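You operate a simulated robot arm through the tools that you are given. There is no shell and no other tool.

You are at the controls of a simulated robot arm. One attempt, no reset.

TASK
Couple the charge cart's blue and red hoses to the air unit's ports, colour to colour, and open both handwheels.
Fine: each port's blank plug goes in the white tray before its hose goes on.

Only the result counts: the job must be done as asked and must still hold three seconds after the hand-in. Knocking over, shifting, dropping, spilling or breaking anything else fails it.

THE ROBOT
A 7-joint arm with a fingered hand, fixed in place. Base frame: the origin is at the foot of the arm, x ahead of it, y to its left, z up. Lengths are in mm, angles in degrees, forces in N, time in s.
Its first joint turns from -166.0 to 166.0 degrees. Payload 3.7 kg.
The TCP is the grasp point between the finger pads, 25 mm short of the fingertips. In the tool frame z runs along the fingers and y along their closing line. The gripper opens to 88 mm. The gripper's body begins 29 mm behind the TCP. The gripper is a hand of 5 fingers: y runs from the thumb to the fingers, the wrist lies at [-13, -106, -174] in the tool frame.
Orientation is that of the tool frame in the base frame, as a unit quaternion [w, x, y, z]. With the fingers straight down and the wrist toward the robot, the tool's x, y and z point along [0, 1, 0], [1, 0, 0] and [0, 0, -1] of the base frame.

THE INTERFACE
- The arm moves only by the tool arm_command. Its argument "increments" is a list of rows, each a list of 6 numbers: the shift along the base's x, y, z in mm, then the turn, a rotation vector about the base's x, y, z in degrees. In form: [[x, y, z, rx, ry, rz], ...]. A call has 1 to 20 rows; each row is the pose to reach, as a shift and turn from the pose commanded when the call began. Rows are played at 5 a second. More than 50 mm and 8.6 degrees between two rows, and nothing of the call is played. A pose out of reach is approached as far as the arm can. The call stops where the force on the tool passes 40 N (or 10 N more than at its start, if that is more) or the arm is blocked; 0.2 s more then pass. In this call time passes only in rows, and 0.2 s behind the last. It gives the time, the measured TCP pose, the force on the tool (base axes), the opening and the grip force at its end, in the units of the frame above (readings bear some noise), with the torque about the TCP (base axes, N m) and any sound that the robot's microphone picked up, and new pictures: "pictures" is both (left out), scene, wrist or none.
- Cameras (640 x 400 px; columns grow to the right, rows downward): "scene" is fixed at [51.6, 650.8, 1593.1]; the picture's right is [-0.15, -0.99, 0.00], its down [-0.82, 0.12, -0.56] and it looks along [0.56, -0.08, -0.83] (base axes); focal length 272 px, centre (320, 200). "wrist" rides on the gripper at [59, -79, -105] in the tool frame; the picture's right is [-0.73, 0.32, -0.61], its down [-0.62, -0.68, 0.38] and it looks along [-0.29, 0.66, 0.70] (tool axes); focal length 234 px, centre (320, 200). There is no depth. A picture from a camera that has moved, and an enlarged one, comes with that camera's place and axes in the base frame and with its lens.
- move_fingers(index, middle, ring, little, thumb_bend, thumb_turn): sets how far each is bent, from 0 (flat) to 100 (curled in); at 30 the hand is open as for a grip, at 70 the pads meet at the TCP. One left out holds its place. A second passes; each finger stops where it meets its share of the squeeze, and holds until it gets a number again. It is the only way to open and close the hand. It gives what a move gives, with no picture; readings hold the bend of each and the force on index, middle, ring, little, thumb and palm. thumb_turn goes from beside the hand (0) to across from the fingers (100), as for a grip.
- inspect(camera, box): a new picture of the part [left, top, right, bottom] of that camera's present view, enlarged. It takes no simulated time.
- close_job(): hands the job in; it is judged then, once.

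Places have to be worked out from the pictures, the camera data and where the tool is seen. Open the gripper and draw the arm clear of the work before you hand the job in, unless the task says otherwise.

The tools are called after "Emit:" as a command line: name --pt "numbers of a row" for each row, then --argument value for the rest, lists and objects as JSON in quotes. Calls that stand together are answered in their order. arm_command: Moves the arm, as the interface text tells. Its arguments: {"type":"object","properties":{"increments":{"type":"array"},"pictures":{"type":"string","enum":["both","scene","wrist","none"]}},"required":["increments"]} The other tools are called the same way: move_fingers (index, middle, ring, little, thumb_bend, thumb_turn) moves the fingers one by one; inspect (camera, box) takes an enlarged picture of a part of a camera's view; close_job () hands the job in.

At the start:

```text
t: 0.0
ee_pos: [513.6, 184.2, 1149.9]
orientation: [0.0, 0.708, 0.706, 0.0]
ft_force: [0.7, 0.3, 0.8]
wrist_torque: [0.01, 0.03, 0.0]
opening: 87.6
grasp_force: 0.0
shape: jaw
bend: [30.0, 30.0, 30.0, 30.0, 30.0, 98.0]
finger forces: [0.0, 0.0, 0.1, 0.0, 0.1, 0.1]
```

scene: 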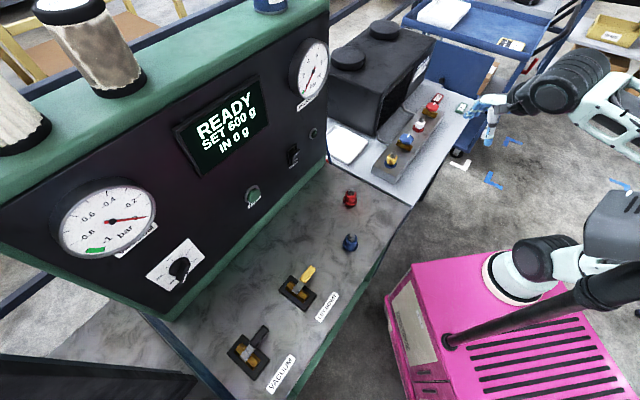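
wrist: 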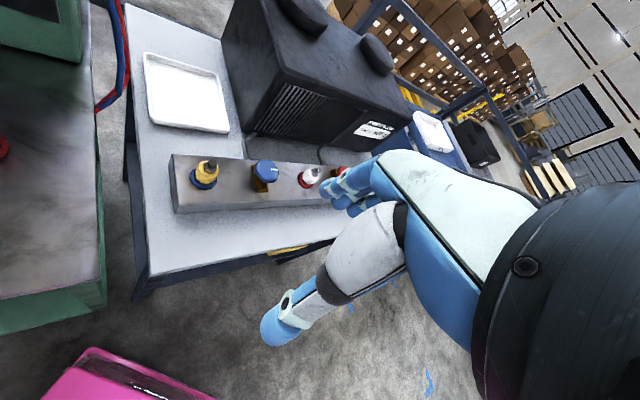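

The scene shows the charge cart (green/black), with red and blue couplers on its deck, and the air unit with a manifold on the grey table. I take enlarged views first.

Emit:
inspect --camera "scene" --box '[320, 80, 480, 180]'

Emit:
inspect --camera "scene" --box '[220, 170, 420, 295]'

Emit:
inspect --camera "scene" --box '[200, 250, 400, 400]'

Emit:
inspect --camera "wrist" --box '[130, 100, 390, 262]'

Emit:
inspect --camera "scene" --box '[0, 0, 340, 212]'

Emit:
inspect --camera "wrist" --box '[0, 0, 260, 162]'

```text
4.00 times, centred on (400, 130) of scene
camera zoom: at [51.6, 650.8, 1593.1], right [-0.15, -0.99, 0.0], down [-0.82, 0.12, -0.56], along [0.56, -0.08, -0.83], focal length 1087 px, centre (0, 480)
```

zoom: 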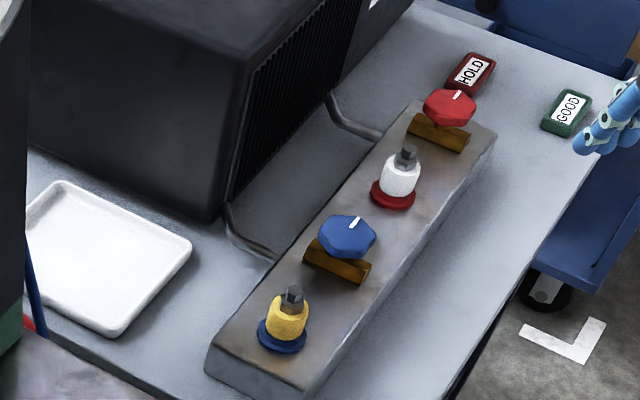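

```text
3.20 times, centred on (320, 232) of scene
camera zoom: at [51.6, 650.8, 1593.1], right [-0.15, -0.99, 0.0], down [-0.82, 0.12, -0.56], along [0.56, -0.08, -0.83], focal length 870 px, centre (320, 96)
```

zoom: 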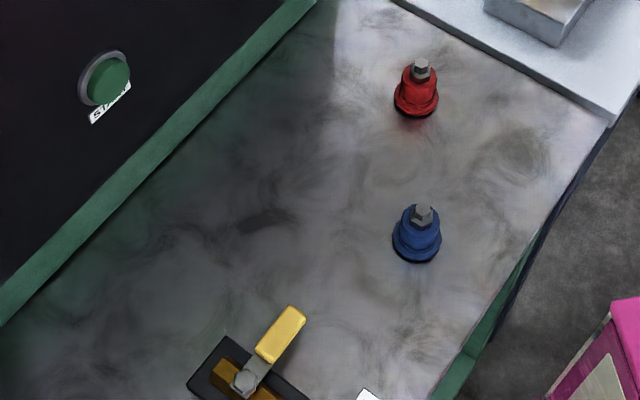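

```text
2.67 times, centred on (300, 325) of scene
camera zoom: at [51.6, 650.8, 1593.1], right [-0.15, -0.99, 0.0], down [-0.82, 0.12, -0.56], along [0.56, -0.08, -0.83], focal length 725 px, centre (373, -133)
```

zoom: 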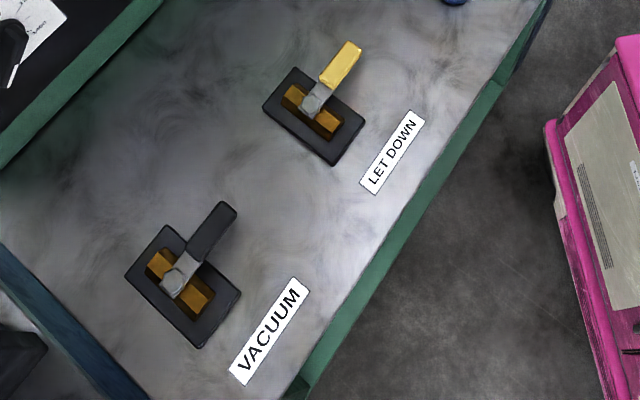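

```text
2.46 times, centred on (260, 181) of wrist
camera zoom: at [434.9, 242.6, 1253.8], right [0.32, -0.73, 0.61], down [-0.68, -0.62, -0.38], along [0.66, -0.29, -0.7], focal length 576 px, centre (468, 247)
```

zoom: 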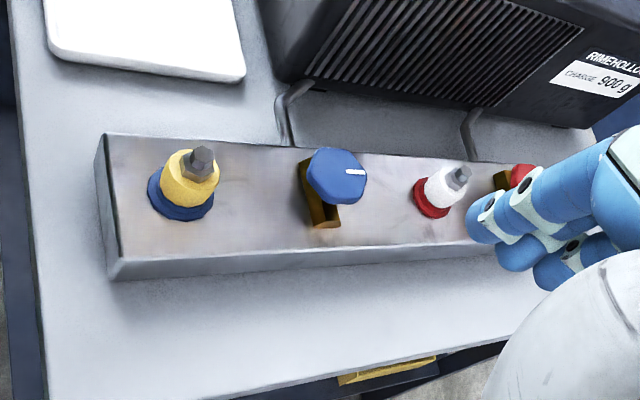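

```text
1.88 times, centred on (170, 106) of scene
camera zoom: at [51.6, 650.8, 1593.1], right [-0.15, -0.99, 0.0], down [-0.82, 0.12, -0.56], along [0.56, -0.08, -0.83], focal length 512 px, centre (602, 377)
```

zoom: 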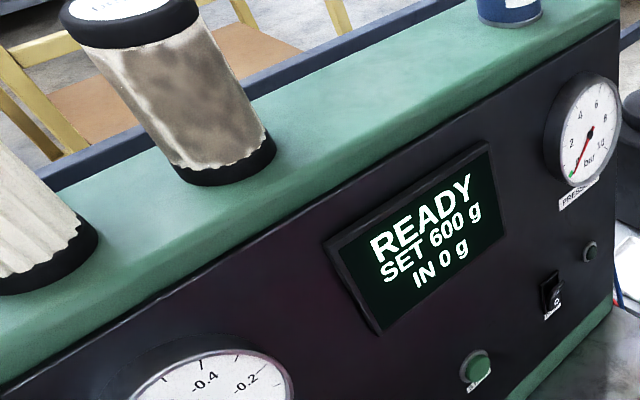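

```text
2.46 times, centred on (130, 81) of wrist
camera zoom: at [434.9, 242.6, 1253.8], right [0.32, -0.73, 0.61], down [-0.68, -0.62, -0.38], along [0.66, -0.29, -0.7], focal length 576 px, centre (788, 493)
```

zoom: 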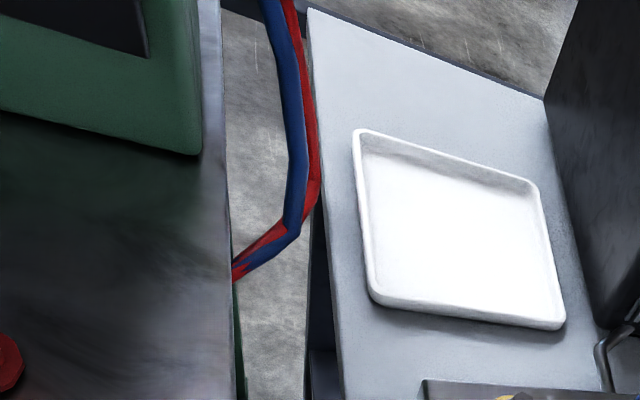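

The port rings triangulate to roughly (684,297,820) for blue and (879,112,805) for red. I look at the robot's own surroundings and the rest of the scene before I move.

Emit:
inspect --camera "scene" --box '[380, 200, 640, 400]'

Emit:
inspect --camera "scene" --box '[400, 0, 640, 150]'

Emit:
inspect --camera "wrist" --box '[240, 80, 640, 400]'

Emit:
inspect --camera "scene" --box '[340, 100, 420, 150]'

Emit:
inspect --camera "scene" --box '[390, 80, 470, 130]'

Emit:
inspect --camera "scene" --box '[310, 180, 390, 260]'

```text
2.00 times, centred on (510, 300) of scene
camera zoom: at [51.6, 650.8, 1593.1], right [-0.15, -0.99, 0.0], down [-0.82, 0.12, -0.56], along [0.56, -0.08, -0.83], focal length 544 px, centre (-60, 0)
```

zoom: 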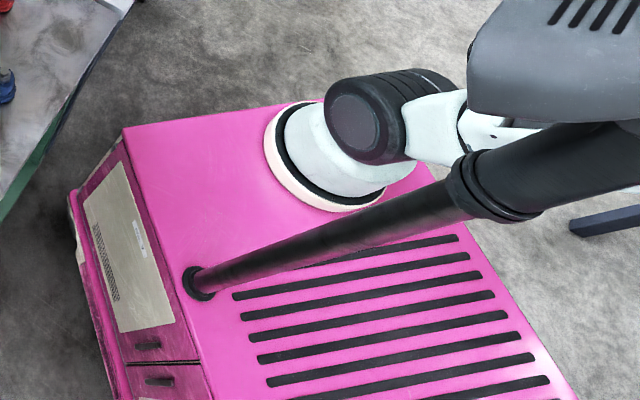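

```text
2.67 times, centred on (520, 75) of scene
camera zoom: at [51.6, 650.8, 1593.1], right [-0.15, -0.99, 0.0], down [-0.82, 0.12, -0.56], along [0.56, -0.08, -0.83], focal length 725 px, centre (-213, 533)
```

zoom: 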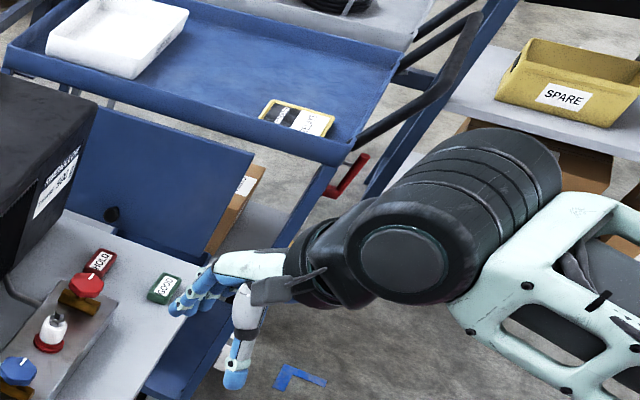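

```text
1.25 times, centred on (440, 240) of wrist
camera zoom: at [434.9, 242.6, 1253.8], right [0.32, -0.73, 0.61], down [-0.68, -0.62, -0.38], along [0.66, -0.29, -0.7], focal length 293 px, centre (170, 150)
```

zoom: 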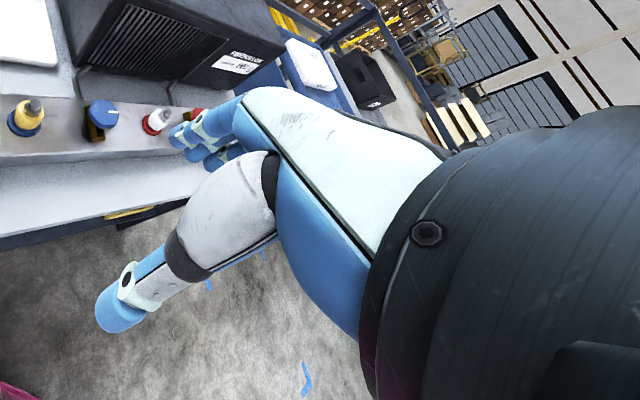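

```text
8.00 times, centred on (380, 125) of scene
camera zoom: at [51.6, 650.8, 1593.1], right [-0.15, -0.99, 0.0], down [-0.82, 0.12, -0.56], along [0.56, -0.08, -0.83], focal length 2174 px, centre (-160, 800)
```

zoom: 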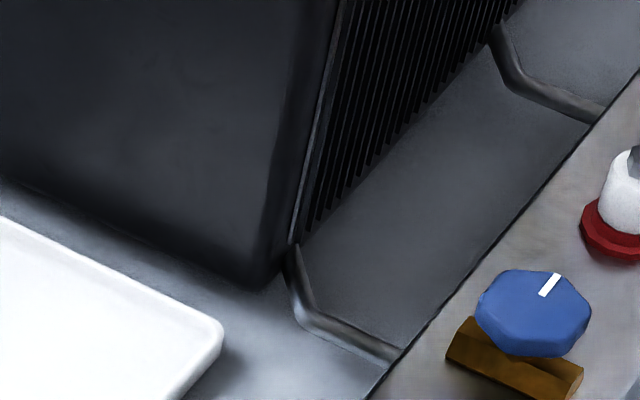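

```text
8.00 times, centred on (430, 105) of scene
camera zoom: at [51.6, 650.8, 1593.1], right [-0.15, -0.99, 0.0], down [-0.82, 0.12, -0.56], along [0.56, -0.08, -0.83], focal length 2174 px, centre (-560, 960)
```

zoom: 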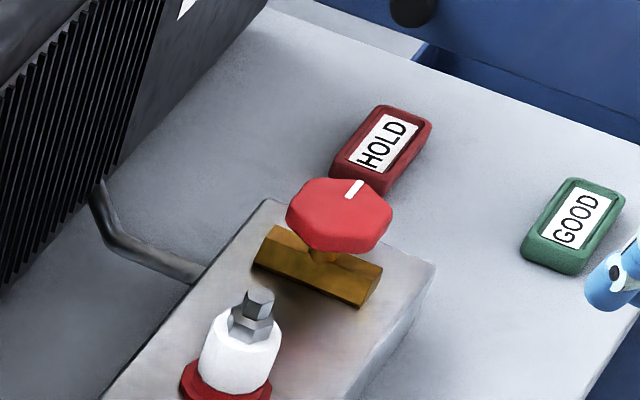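

```text
5.00 times, centred on (350, 220) of scene
camera zoom: at [51.6, 650.8, 1593.1], right [-0.15, -0.99, 0.0], down [-0.82, 0.12, -0.56], along [0.56, -0.08, -0.83], focal length 1359 px, centre (170, 100)
```

zoom: 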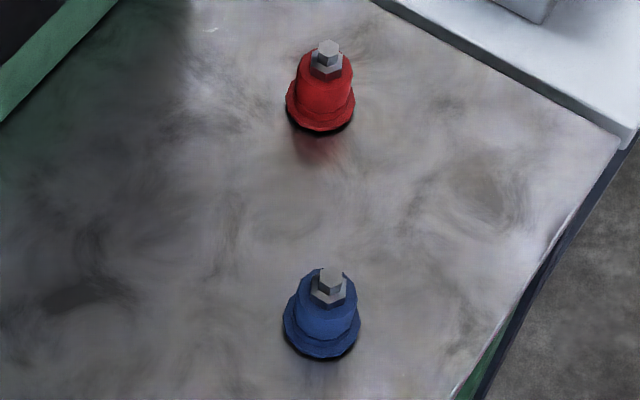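

The work all lies on a grid turned about 45° from the base. I turn the tool +45° about z and move to a viewpoint above the blue port's yellow plug, still well clear of everything.

Emit:
arm_command --pt "20 13 -10 0 0 7.5" --pt "45 30 -30 0 0 15" --pt "72 48 -55 0 0 22.5" --pt "98 66 -80 0 0 30" --pt "124 80 -100 0 0 37.5" --pt "140 92 -115 0 0 45" --pictures "both"

```text
t: 1.4
ee_pos: [653.6, 276.3, 1032.7]
orientation: [0.0, 0.383, 0.924, 0.001]
ft_force: [0.2, -0.1, 0.0]
wrist_torque: [-0.01, 0.01, -0.02]
opening: 87.6
grasp_force: 0.0
shape: jaw
bend: [30.0, 30.0, 30.0, 30.0, 30.0, 98.0]
finger forces: [0.0, 0.0, 0.0, 0.0, 0.0, 0.0]
camera wrist: at [555.5, 262.2, 1138.3], right [0.74, -0.28, 0.61], down [-0.04, -0.92, -0.38], along [0.67, 0.26, -0.7], focal length 234 px, centre (320, 200)
```

scene: 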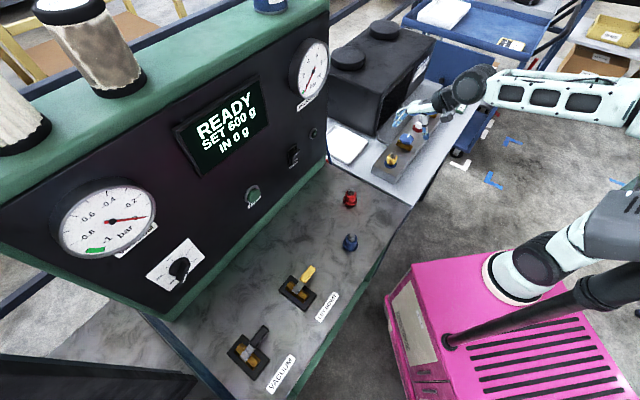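
wrist: 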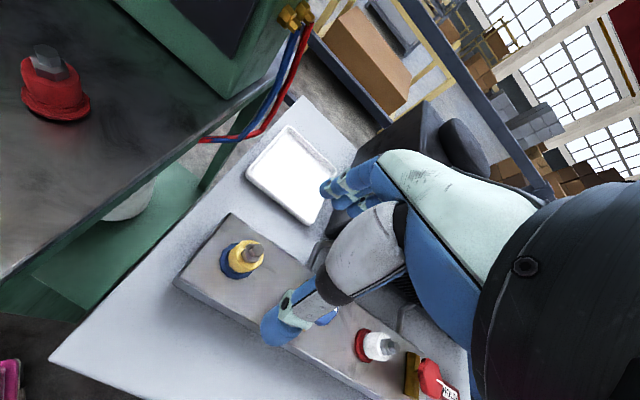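

The view is good: I see the yellow plug on the blue ring, the tray and the red coupler. I enlarge parts for precise positions.

Emit:
inspect --camera "wrist" --box '[170, 200, 330, 300]'

Emit:
inspect --camera "wrist" --box '[320, 300, 480, 400]'

Emit:
inspect --camera "wrist" --box '[0, 20, 160, 140]'

Emit:
inspect --camera "scene" --box '[370, 100, 450, 190]'

Emit:
inspect --camera "wrist" --box '[220, 0, 420, 160]'

```text
4.00 times, centred on (250, 250) of wrist
camera zoom: at [555.5, 262.2, 1138.3], right [0.74, -0.28, 0.61], down [-0.04, -0.92, -0.38], along [0.67, 0.26, -0.7], focal length 937 px, centre (600, 0)
```

zoom: 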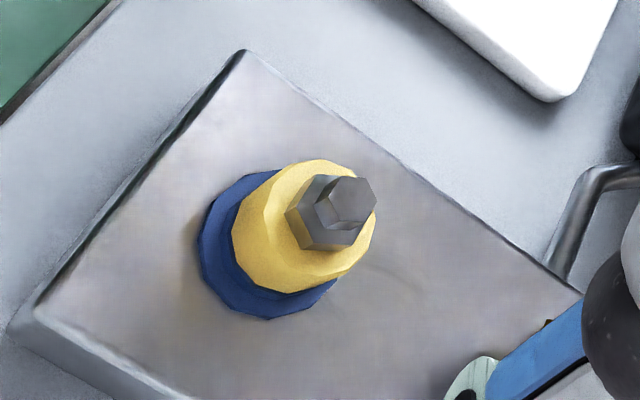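

```text
4.00 times, centred on (400, 350) of wrist
camera zoom: at [555.5, 262.2, 1138.3], right [0.74, -0.28, 0.61], down [-0.04, -0.92, -0.38], along [0.67, 0.26, -0.7], focal length 937 px, centre (0, -400)
```

zoom: 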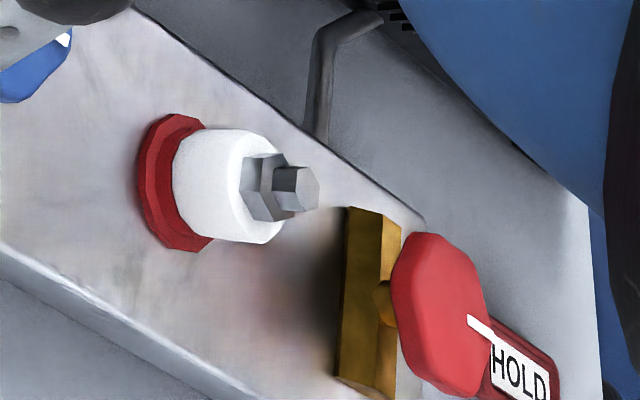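

```text
3.33 times, centred on (80, 80) of wrist
camera zoom: at [555.5, 262.2, 1138.3], right [0.74, -0.28, 0.61], down [-0.04, -0.92, -0.38], along [0.67, 0.26, -0.7], focal length 781 px, centre (1120, 600)
```

zoom: 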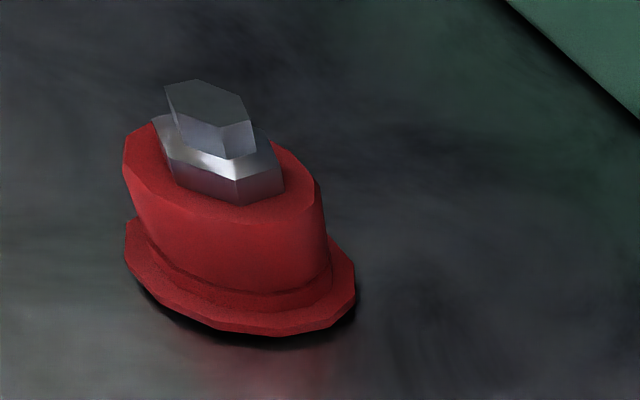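

```text
4.44 times, centred on (410, 145) of scene
camera zoom: at [51.6, 650.8, 1593.1], right [-0.15, -0.99, 0.0], down [-0.82, 0.12, -0.56], along [0.56, -0.08, -0.83], focal length 1208 px, centre (-80, 444)
```

zoom: 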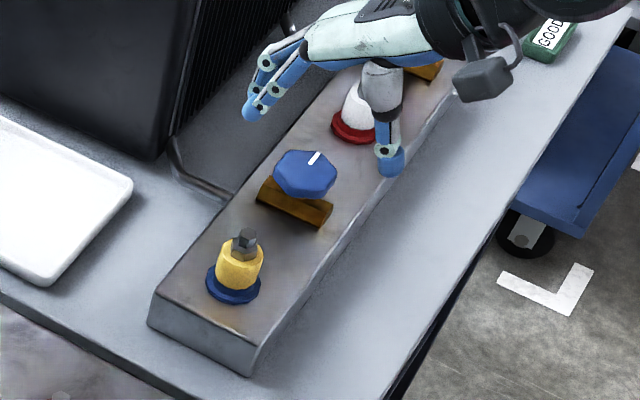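

```text
2.50 times, centred on (320, 80) of wrist
camera zoom: at [555.5, 262.2, 1138.3], right [0.74, -0.28, 0.61], down [-0.04, -0.92, -0.38], along [0.67, 0.26, -0.7], focal length 585 px, centre (320, 500)
```

zoom: 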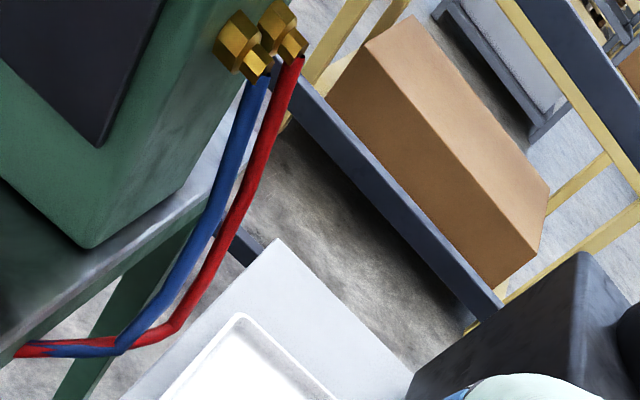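

Triangulated: yellow plug axis ≈ (675,298), its hex top z≈890; red port ≈ (845,126); blue wheel ≈ (752,220); red wheel ≈ (919,52); red coupler ≈ (522,482), top z≈923; blue coupler ≈ (367,515). I go above the yellow plug to check the alignment at close range.

Emit:
arm_command --pt "10 11 -25 0 0 0" --pt "20.5 22 -50 0 0 0" --pictures "both"

Emit:
inspect --camera "wrist" --box '[160, 160, 400, 360]'

Emit:
inspect --camera "scene" --box '[360, 100, 460, 190]'

```text
t: 2.0
ee_pos: [672.8, 296.7, 981.8]
orientation: [0.0, 0.383, 0.924, 0.0]
ft_force: [0.6, -1.1, 1.0]
wrist_torque: [0.01, -0.07, -0.01]
opening: 87.8
grasp_force: 0.0
shape: jaw
bend: [30.0, 30.0, 30.0, 30.0, 30.0, 98.0]
finger forces: [0.0, 0.1, 0.0, 0.0, 0.0, 0.0]
camera wrist: at [575.3, 283.1, 1087.9], right [0.74, -0.28, 0.61], down [-0.04, -0.92, -0.38], along [0.67, 0.26, -0.7], focal length 234 px, centre (320, 200)
```

scene: 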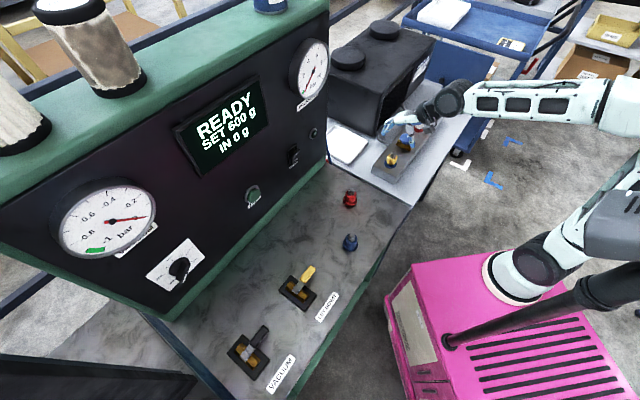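
wrist: 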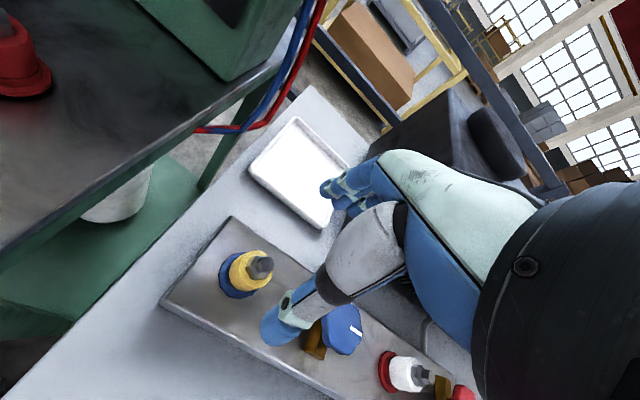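

```text
2.00 times, centred on (280, 260) of wrist
camera zoom: at [575.3, 283.1, 1087.9], right [0.74, -0.28, 0.61], down [-0.04, -0.92, -0.38], along [0.67, 0.26, -0.7], focal length 468 px, centre (400, 80)
```

zoom: 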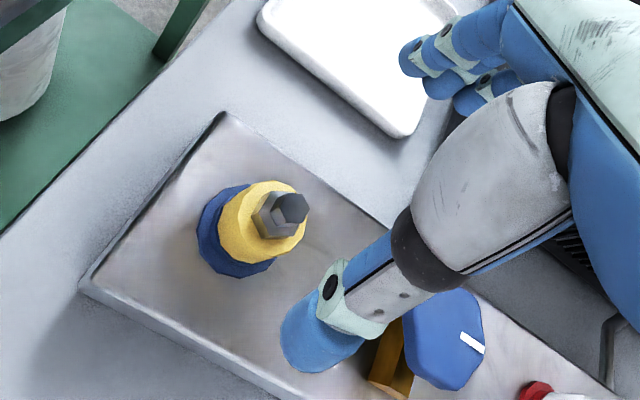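

```text
4.44 times, centred on (410, 145) of scene
camera zoom: at [51.6, 650.8, 1593.1], right [-0.15, -0.99, 0.0], down [-0.82, 0.12, -0.56], along [0.56, -0.08, -0.83], focal length 1208 px, centre (-80, 444)
```

zoom: 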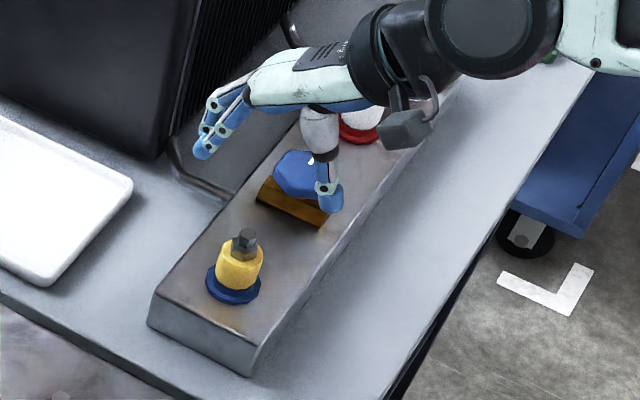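

The TCP is about 5 mm short in x and 2 mm in y of the plug axis. I correct that and go down with the hand open so fingers and thumb straddle the plug, stopping first at z≈905.

Emit:
arm_command --pt "2 1 -20 0 0 0" --pt "4 2 -45 0 0 0" --pt "4 2 -78 0 0 0" --pictures "both"

Emit:
inspect --camera "wrist" --box '[160, 160, 400, 360]'

Emit:
inspect --camera "scene" --box '[360, 100, 460, 190]'

```text
t: 2.8
ee_pos: [676.2, 302.7, 905.9]
orientation: [0.001, 0.382, 0.924, 0.0]
ft_force: [-0.1, 0.4, 0.4]
wrist_torque: [-0.02, -0.02, 0.02]
opening: 87.7
grasp_force: 0.1
shape: jaw
bend: [30.0, 30.0, 30.0, 30.0, 30.0, 98.0]
finger forces: [0.0, 0.0, 0.0, 0.1, 0.0, 0.0]
camera wrist: at [579.8, 287.2, 1010.0], right [0.74, -0.29, 0.61], down [-0.04, -0.92, -0.38], along [0.67, 0.26, -0.7], focal length 234 px, centre (320, 200)
```

scene: 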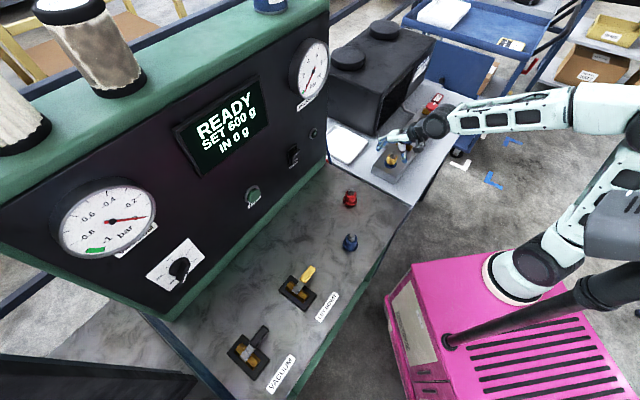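
wrist: 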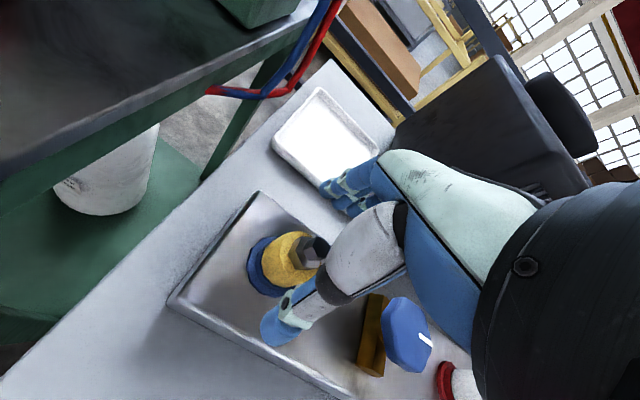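

```text
2.00 times, centred on (280, 260) of wrist
camera zoom: at [579.8, 287.2, 1010.0], right [0.74, -0.29, 0.61], down [-0.04, -0.92, -0.38], along [0.67, 0.26, -0.7], focal length 468 px, centre (400, 80)
```

zoom: 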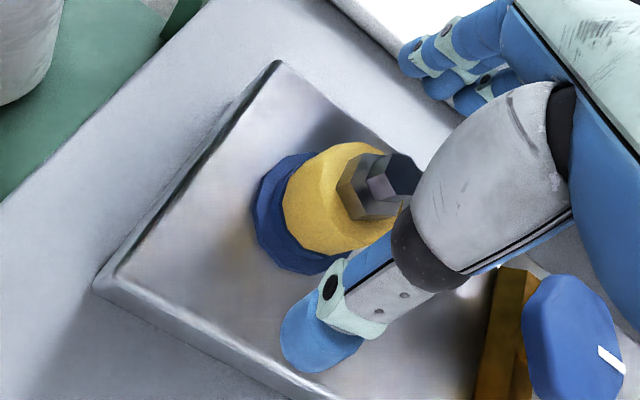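

```text
4.44 times, centred on (410, 145) of scene
camera zoom: at [51.6, 650.8, 1593.1], right [-0.15, -0.99, 0.0], down [-0.82, 0.12, -0.56], along [0.56, -0.08, -0.83], focal length 1208 px, centre (-80, 444)
```

zoom: 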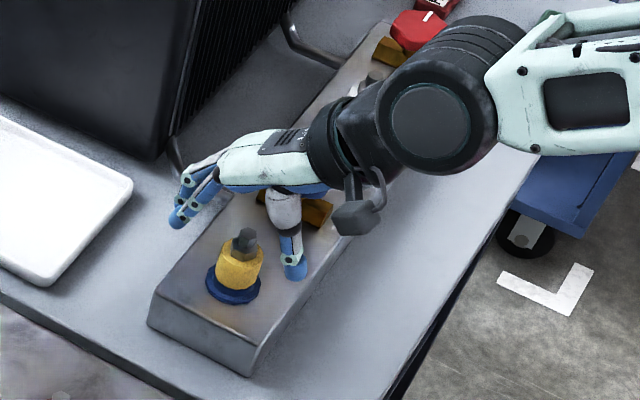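

The plug axis sits about (677,297); the fingers clear it on both sides. I descend to about z=869 with a small y correction, watching the force.

Emit:
arm_command --pt "-0.5 -1.5 -15 0 0 0" --pt "-1 -3 -28 0 0 0" --pt "-1 -3 -37 0 0 0" --pictures "both"

Emit:
inspect --camera "wrist" --box '[160, 160, 400, 360]'

Emit:
inspect --camera "scene" --box '[370, 120, 430, 190]'

```text
t: 3.6
ee_pos: [676.1, 295.9, 868.2]
orientation: [0.0, 0.382, 0.924, 0.001]
ft_force: [0.3, 0.3, 3.0]
wrist_torque: [0.05, -0.01, -0.03]
opening: 87.7
grasp_force: 0.1
shape: jaw
bend: [30.0, 30.0, 30.0, 30.0, 30.0, 98.0]
finger forces: [0.5, 1.2, 0.0, 0.0, 0.9, 0.0]
camera wrist: at [579.2, 281.9, 972.8], right [0.74, -0.29, 0.61], down [-0.04, -0.92, -0.38], along [0.67, 0.26, -0.7], focal length 234 px, centre (320, 200)
```

scene: 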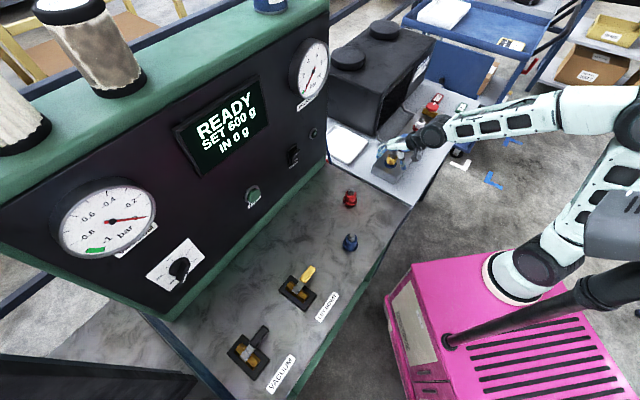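
wrist: 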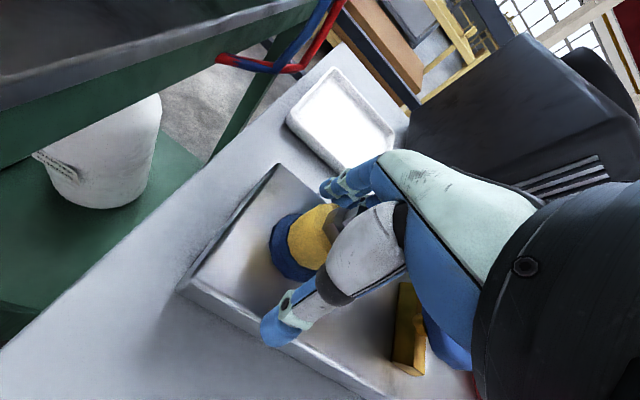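

```text
2.00 times, centred on (280, 260) of wrist
camera zoom: at [579.2, 281.9, 972.8], right [0.74, -0.29, 0.61], down [-0.04, -0.92, -0.38], along [0.67, 0.26, -0.7], focal length 468 px, centre (400, 80)
```

zoom: 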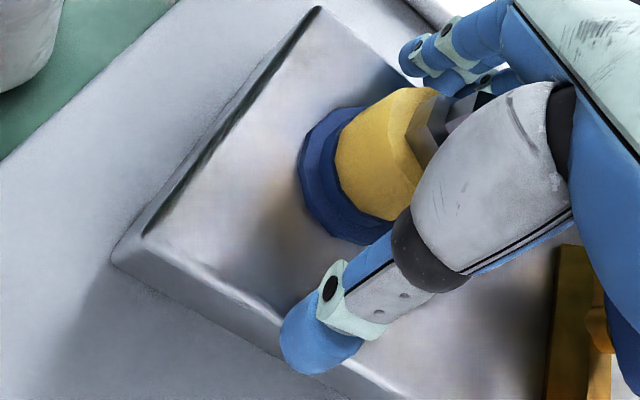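

```text
5.71 times, centred on (400, 155) of scene
camera zoom: at [51.6, 650.8, 1593.1], right [-0.15, -0.99, 0.0], down [-0.82, 0.12, -0.56], along [0.56, -0.08, -0.83], focal length 1553 px, centre (-137, 457)
```

zoom: 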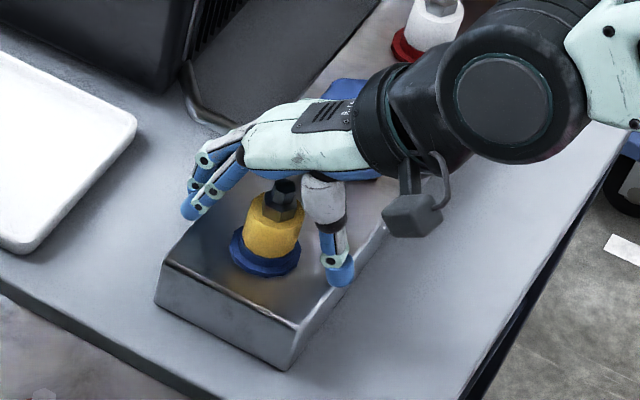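

Light contact of ~3 N as the hex just meets the hand – low enough. I close thumb and fingers around the yellow plug.

Emit:
move_fingers --index 50 --middle 50 --ring 50 --little 50 --thumb_bend 50

Emit:
inspect --camera "wrist" --box '[160, 160, 400, 360]'

Emit:
inspect --camera "scene" --box '[370, 120, 430, 190]'

```text
t: 4.5
ee_pos: [677.4, 298.1, 871.8]
orientation: [0.002, 0.383, 0.924, 0.004]
ft_force: [4.4, 3.6, 12.6]
wrist_torque: [0.22, -0.19, 0.1]
opening: 50.0
grasp_force: 9.4
shape: fingers
bend: [46.0, 40.0, 50.0, 50.0, 47.0, 98.0]
finger forces: [4.0, 9.6, 0.1, 0.0, 4.8, 0.0]
stopped: the force on the tool passed its limit at 42 N (the readings are from after the stop); the commanded pose is now the measured one
```

```text
2.00 times, centred on (280, 260) of wrist
camera zoom: at [580.1, 283.0, 975.9], right [0.74, -0.29, 0.61], down [-0.04, -0.92, -0.39], along [0.68, 0.26, -0.69], focal length 468 px, centre (400, 80)
```

zoom: 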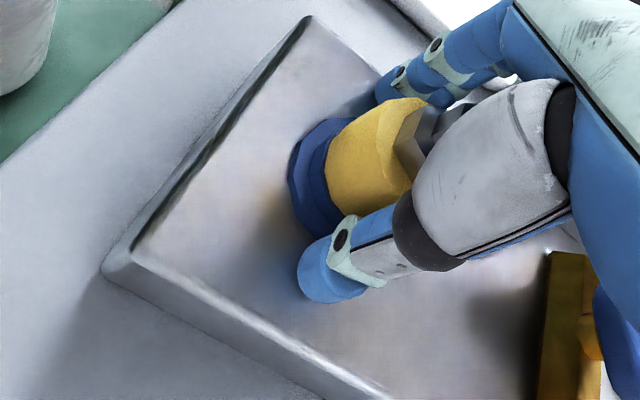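

```text
5.71 times, centred on (400, 155) of scene
camera zoom: at [51.6, 650.8, 1593.1], right [-0.15, -0.99, 0.0], down [-0.82, 0.12, -0.56], along [0.56, -0.08, -0.83], focal length 1553 px, centre (-137, 457)
```

zoom: 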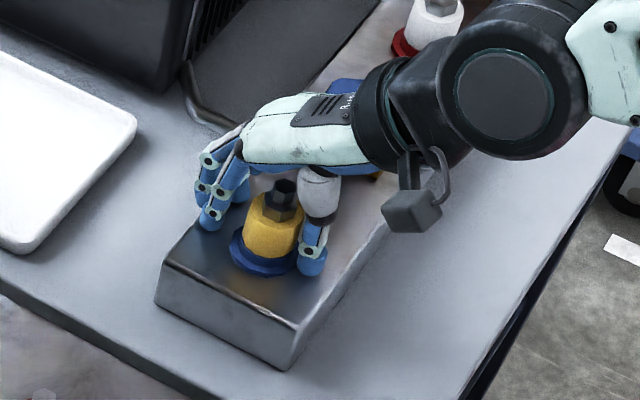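

The fingers' inner segments met the hex (middle stopped at 40, force upward), so I'm too deep. I open again, raise about 13 mm and regrip with the distal pads.

Emit:
move_fingers --index 30 --middle 30 --ring 30 --little 30 --thumb_bend 30

Emit:
arm_command --pt "0 0 6 0 0 0" --pt "0 0 12 0 0 0" --pictures "wrist"

Emit:
inspect --camera "scene" --box '[370, 120, 430, 190]'

```text
t: 5.5
ee_pos: [677.9, 297.3, 870.3]
orientation: [0.002, 0.383, 0.924, 0.003]
ft_force: [-1.0, -0.1, -0.3]
wrist_torque: [-0.01, 0.01, 0.02]
opening: 84.5
grasp_force: 0.0
shape: fingers
bend: [30.0, 30.0, 30.0, 30.0, 30.0, 98.0]
finger forces: [0.0, 0.0, 0.0, 0.1, 0.0, 0.1]
```

```text
t: 6.1
ee_pos: [676.7, 296.2, 882.5]
orientation: [0.001, 0.383, 0.924, 0.003]
ft_force: [0.2, 0.3, 0.0]
wrist_torque: [0.02, -0.01, -0.02]
opening: 84.1
grasp_force: 0.0
shape: fingers
bend: [30.0, 30.0, 30.0, 30.0, 30.0, 98.0]
finger forces: [0.1, 0.0, 0.0, 0.0, 0.0, 0.0]
camera wrist: at [579.8, 282.5, 987.3], right [0.74, -0.29, 0.61], down [-0.04, -0.92, -0.39], along [0.67, 0.26, -0.69], focal length 234 px, centre (320, 200)
```

wrist: 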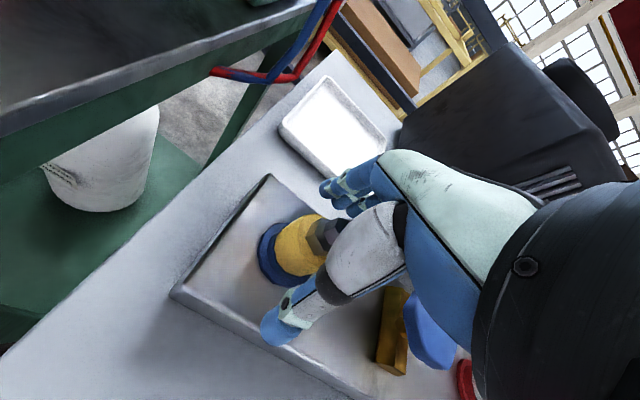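

```text
5.71 times, centred on (400, 155) of scene
camera zoom: at [51.6, 650.8, 1593.1], right [-0.15, -0.99, 0.0], down [-0.82, 0.12, -0.56], along [0.56, -0.08, -0.83], focal length 1553 px, centre (-137, 457)
```

zoom: 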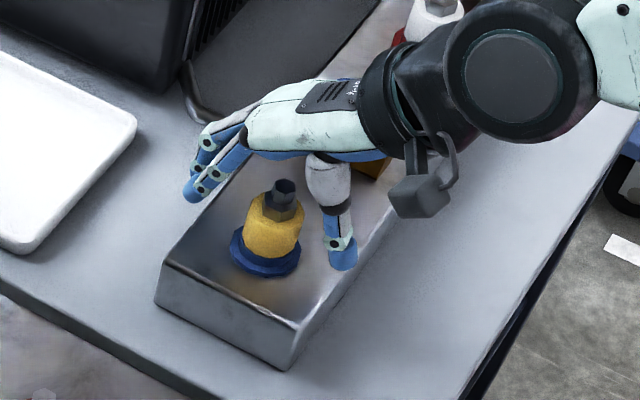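

Now I'm clear of contact at TCP z≈882. I close again in a moderate step.

Emit:
move_fingers --index 50 --middle 50 --thumb_bend 50

Emit:
inspect --camera "wrist" --box '[160, 160, 400, 360]'

Emit:
inspect --camera "scene" --box '[370, 120, 430, 190]'

```text
t: 7.1
ee_pos: [676.8, 296.6, 883.0]
orientation: [0.003, 0.382, 0.924, 0.003]
ft_force: [0.0, 0.3, 0.6]
wrist_torque: [0.01, 0.02, -0.02]
opening: 42.3
grasp_force: 0.1
shape: fingers
bend: [50.0, 50.0, 30.0, 30.0, 50.0, 98.0]
finger forces: [0.0, 0.0, 0.0, 0.0, 0.1, 0.1]
```

```text
2.00 times, centred on (280, 260) of wrist
camera zoom: at [579.8, 282.3, 987.2], right [0.74, -0.29, 0.61], down [-0.04, -0.92, -0.39], along [0.67, 0.26, -0.69], focal length 468 px, centre (400, 80)
```

zoom: 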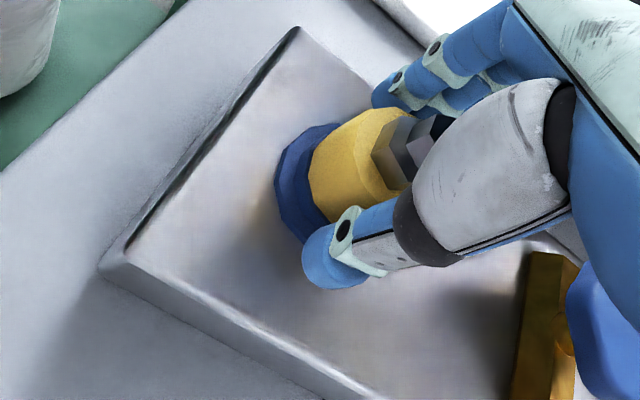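

```text
5.71 times, centred on (400, 155) of scene
camera zoom: at [51.6, 650.8, 1593.1], right [-0.15, -0.99, 0.0], down [-0.82, 0.12, -0.56], along [0.56, -0.08, -0.83], focal length 1553 px, centre (-137, 457)
```

zoom: 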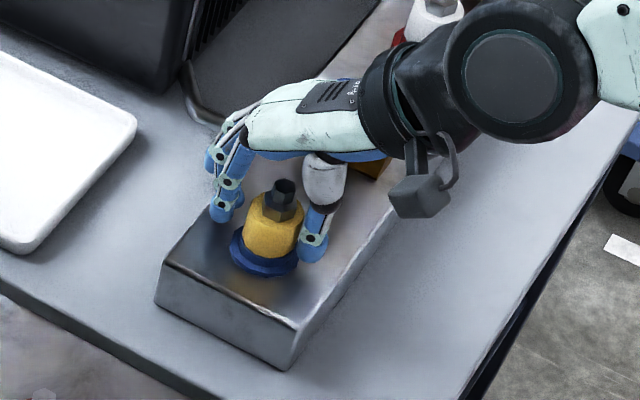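

No contact yet at a 42 mm opening, and the plug sits centred. I close index, middle and thumb further to take the grip.

Emit:
move_fingers --index 66 --middle 66 --thumb_bend 66

Emit:
inspect --camera "wrist" --box '[160, 160, 400, 360]'

Emit:
inspect --camera "scene" --box '[370, 120, 430, 190]'

```text
t: 8.1
ee_pos: [676.4, 297.4, 881.7]
orientation: [0.002, 0.384, 0.923, 0.003]
ft_force: [-1.0, -2.6, 0.9]
wrist_torque: [0.06, -0.12, 0.09]
opening: 27.8
grasp_force: 8.9
shape: fingers
bend: [59.0, 62.0, 30.0, 30.0, 55.0, 98.0]
finger forces: [3.5, 5.3, 0.0, 0.0, 9.4, 0.1]
```

```text
2.00 times, centred on (280, 260) of wrist
camera zoom: at [579.7, 282.2, 987.2], right [0.74, -0.29, 0.61], down [-0.04, -0.92, -0.39], along [0.67, 0.26, -0.69], focal length 468 px, centre (400, 80)
```

zoom: 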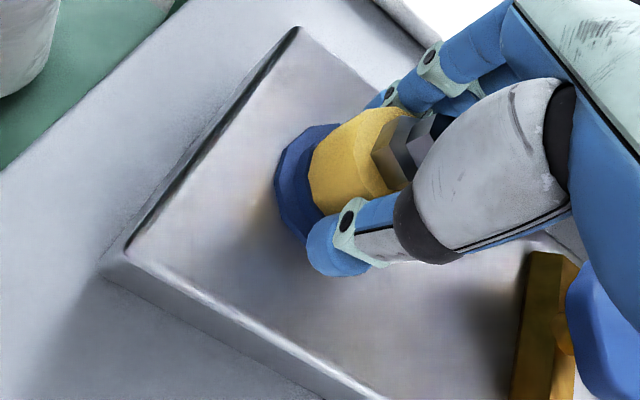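

```text
5.71 times, centred on (400, 155) of scene
camera zoom: at [51.6, 650.8, 1593.1], right [-0.15, -0.99, 0.0], down [-0.82, 0.12, -0.56], along [0.56, -0.08, -0.83], focal length 1553 px, centre (-137, 457)
```

zoom: 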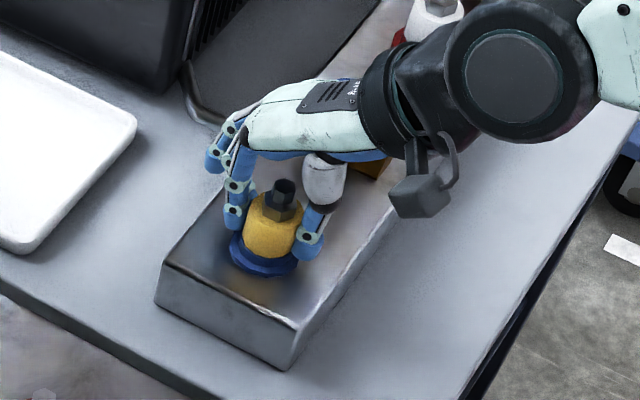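

Gripped with about 9 N. I test whether the plug simply lifts off: a small upward pull while watching force.

Emit:
arm_command --pt "0 0 1.5 0 0 0" --pt "0 0 3 0 0 0" --pt "0 0 5 0 0 0" --pictures "none"

Emit:
inspect --camera "wrist" --box '[160, 160, 400, 360]'

Emit:
inspect --camera "scene" --box '[370, 120, 430, 190]'

```text
t: 8.9
ee_pos: [678.9, 296.6, 886.7]
orientation: [0.001, 0.382, 0.924, 0.002]
ft_force: [-1.8, -3.0, -8.0]
wrist_torque: [0.01, -0.06, 0.08]
opening: 27.7
grasp_force: 6.4
shape: fingers
bend: [59.0, 64.0, 30.0, 30.0, 56.0, 98.0]
finger forces: [3.5, 1.1, 0.1, 0.0, 8.0, 0.0]
```

```text
2.00 times, centred on (280, 260) of wrist
camera zoom: at [579.8, 282.0, 991.4], right [0.74, -0.29, 0.61], down [-0.04, -0.92, -0.39], along [0.67, 0.26, -0.69], focal length 468 px, centre (400, 80)
```

zoom: 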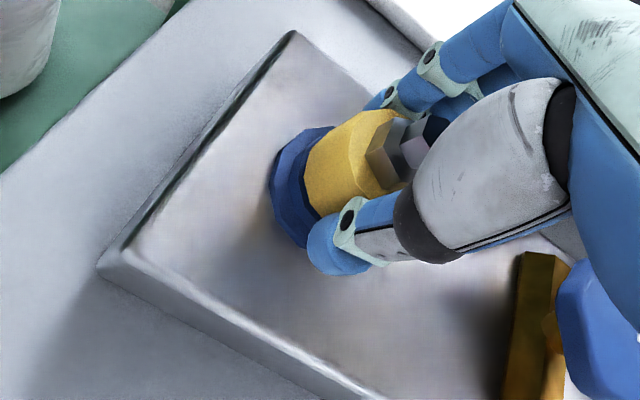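

```text
5.71 times, centred on (400, 155) of scene
camera zoom: at [51.6, 650.8, 1593.1], right [-0.15, -0.99, 0.0], down [-0.82, 0.12, -0.56], along [0.56, -0.08, -0.83], focal length 1553 px, centre (-137, 457)
```

zoom: 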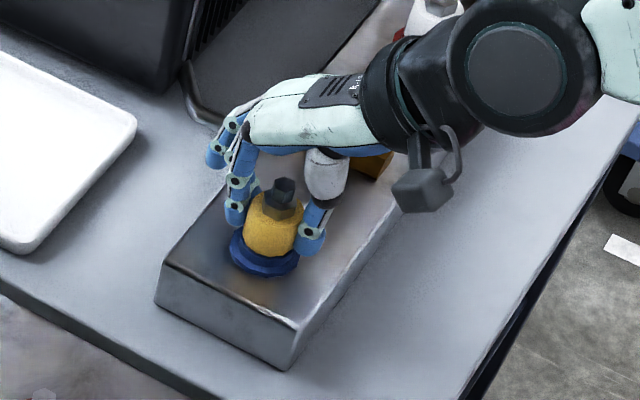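

The plug held against 8 N and slid in the fingers, so it is retained – most likely threaded or bayonet (it has a hex). I loosen, go back down, regrip more firmly and try a counter-clockwise twist.

Emit:
move_fingers --index 48 --middle 48 --thumb_bend 48

Emit:
arm_command --pt "-1 0.5 -3 0 0 0" --pt "-1 1 -7 0 0 0" --pictures "none"

Emit:
move_fingers --index 80 --middle 80 --ring 80 --thumb_bend 80

Emit:
inspect --camera "wrist" --box '[160, 160, 400, 360]'

Emit:
inspect --camera "scene" --box '[370, 120, 430, 190]'

```text
t: 9.9
ee_pos: [677.6, 296.5, 887.3]
orientation: [0.001, 0.382, 0.924, 0.003]
ft_force: [-0.1, 0.5, 0.3]
wrist_torque: [0.02, 0.01, -0.01]
opening: 45.6
grasp_force: 0.0
shape: fingers
bend: [48.0, 48.0, 30.0, 30.0, 48.0, 98.0]
finger forces: [0.1, 0.0, 0.0, 0.0, 0.0, 0.0]
```

```text
t: 10.5
ee_pos: [676.4, 297.5, 880.3]
orientation: [0.002, 0.382, 0.924, 0.002]
ft_force: [0.0, 0.3, 0.1]
wrist_torque: [-0.02, 0.02, -0.01]
opening: 45.8
grasp_force: 0.1
shape: fingers
bend: [48.0, 48.0, 30.0, 30.0, 48.0, 98.0]
finger forces: [0.1, 0.0, 0.1, 0.0, 0.0, 0.1]
```

```text
t: 11.5
ee_pos: [678.0, 298.4, 878.9]
orientation: [0.002, 0.382, 0.924, 0.002]
ft_force: [6.9, 2.3, 0.7]
wrist_torque: [0.12, -0.33, 0.12]
opening: 26.6
grasp_force: 18.7
shape: fingers
bend: [59.0, 60.0, 80.0, 30.0, 56.0, 97.0]
finger forces: [9.0, 15.5, 0.0, 0.0, 13.3, 0.0]
```

```text
2.00 times, centred on (280, 260) of wrist
camera zoom: at [579.2, 283.1, 984.6], right [0.74, -0.29, 0.61], down [-0.04, -0.92, -0.39], along [0.67, 0.26, -0.69], focal length 468 px, centre (400, 80)
```

zoom: 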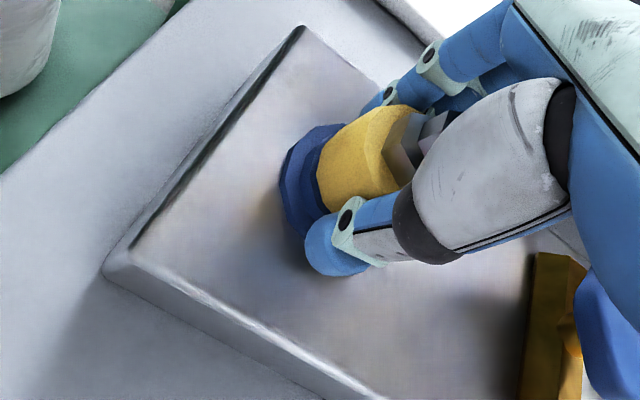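

```text
5.71 times, centred on (400, 155) of scene
camera zoom: at [51.6, 650.8, 1593.1], right [-0.15, -0.99, 0.0], down [-0.82, 0.12, -0.56], along [0.56, -0.08, -0.83], focal length 1553 px, centre (-137, 457)
```

zoom: 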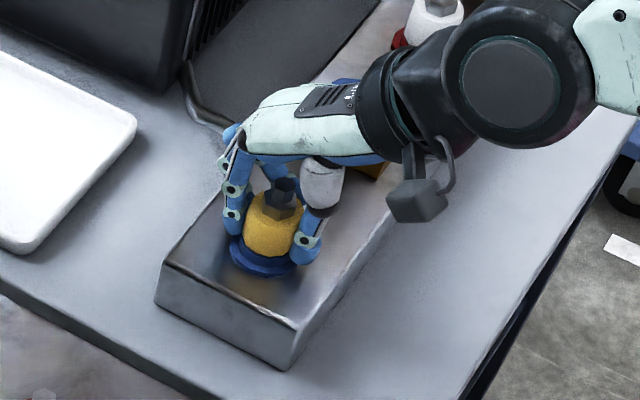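

A larger command gives a firmer grip (about 19 N now). I twist the plug counter-clockwise by 16° to see whether it yields.

Emit:
arm_command --pt "0 0 0 0 0 4" --pt "0 0 0 0 0 8" --pt "0 0 0 0 0 12" --pt "0 0 0 0 0 16" --pictures "none"

Emit:
inspect --camera "wrist" --box '[160, 160, 400, 360]'

Emit:
inspect --camera "scene" --box '[370, 120, 430, 190]'

```text
t: 12.5
ee_pos: [677.1, 297.0, 879.9]
orientation: [0.002, 0.251, 0.968, 0.003]
ft_force: [12.5, 1.0, 1.1]
wrist_torque: [0.11, -0.38, -0.2]
opening: 26.1
grasp_force: 16.2
shape: fingers
bend: [58.0, 61.0, 80.0, 30.0, 59.0, 94.0]
finger forces: [12.4, 9.4, 0.0, 0.1, 11.2, 0.0]
```

```text
2.00 times, centred on (280, 260) of wrist
camera zoom: at [587.4, 256.4, 984.5], right [0.79, -0.07, 0.61], down [0.22, -0.9, -0.39], along [0.58, 0.44, -0.69], focal length 468 px, centre (400, 80)
```

zoom: 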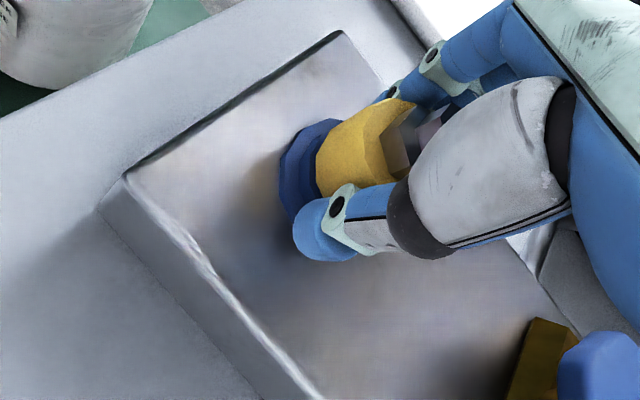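

```text
5.71 times, centred on (400, 155) of scene
camera zoom: at [51.6, 650.8, 1593.1], right [-0.15, -0.99, 0.0], down [-0.82, 0.12, -0.56], along [0.56, -0.08, -0.83], focal length 1553 px, centre (-137, 457)
```

zoom: 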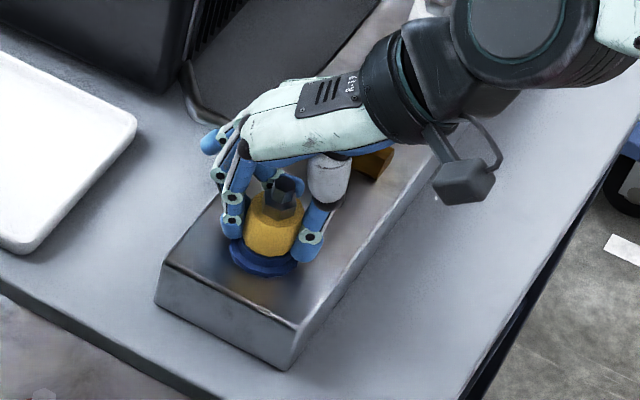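

The torque is modest (−0.2 N m). I zoom in to see whether the hex turned along with the hand.

Emit:
inspect --camera "scene" --box '[380, 145, 410, 172]'

Emit:
inspect --camera "wrist" --box '[250, 190, 350, 260]'

```text
14.81 times, centred on (395, 158) of scene
camera zoom: at [51.6, 650.8, 1593.1], right [-0.15, -0.99, 0.0], down [-0.82, 0.12, -0.56], along [0.56, -0.08, -0.83], focal length 4027 px, centre (-791, 815)
```

zoom: 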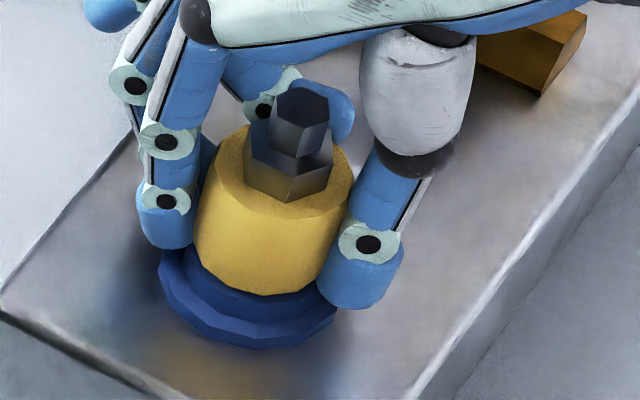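

```text
5.71 times, centred on (300, 225) of wrist
camera zoom: at [587.4, 256.4, 984.5], right [0.79, -0.07, 0.61], down [0.22, -0.9, -0.39], along [0.58, 0.44, -0.69], focal length 1338 px, centre (434, 57)
```

zoom: 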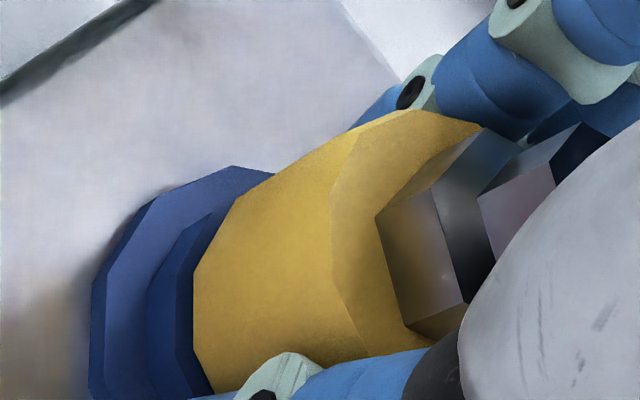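

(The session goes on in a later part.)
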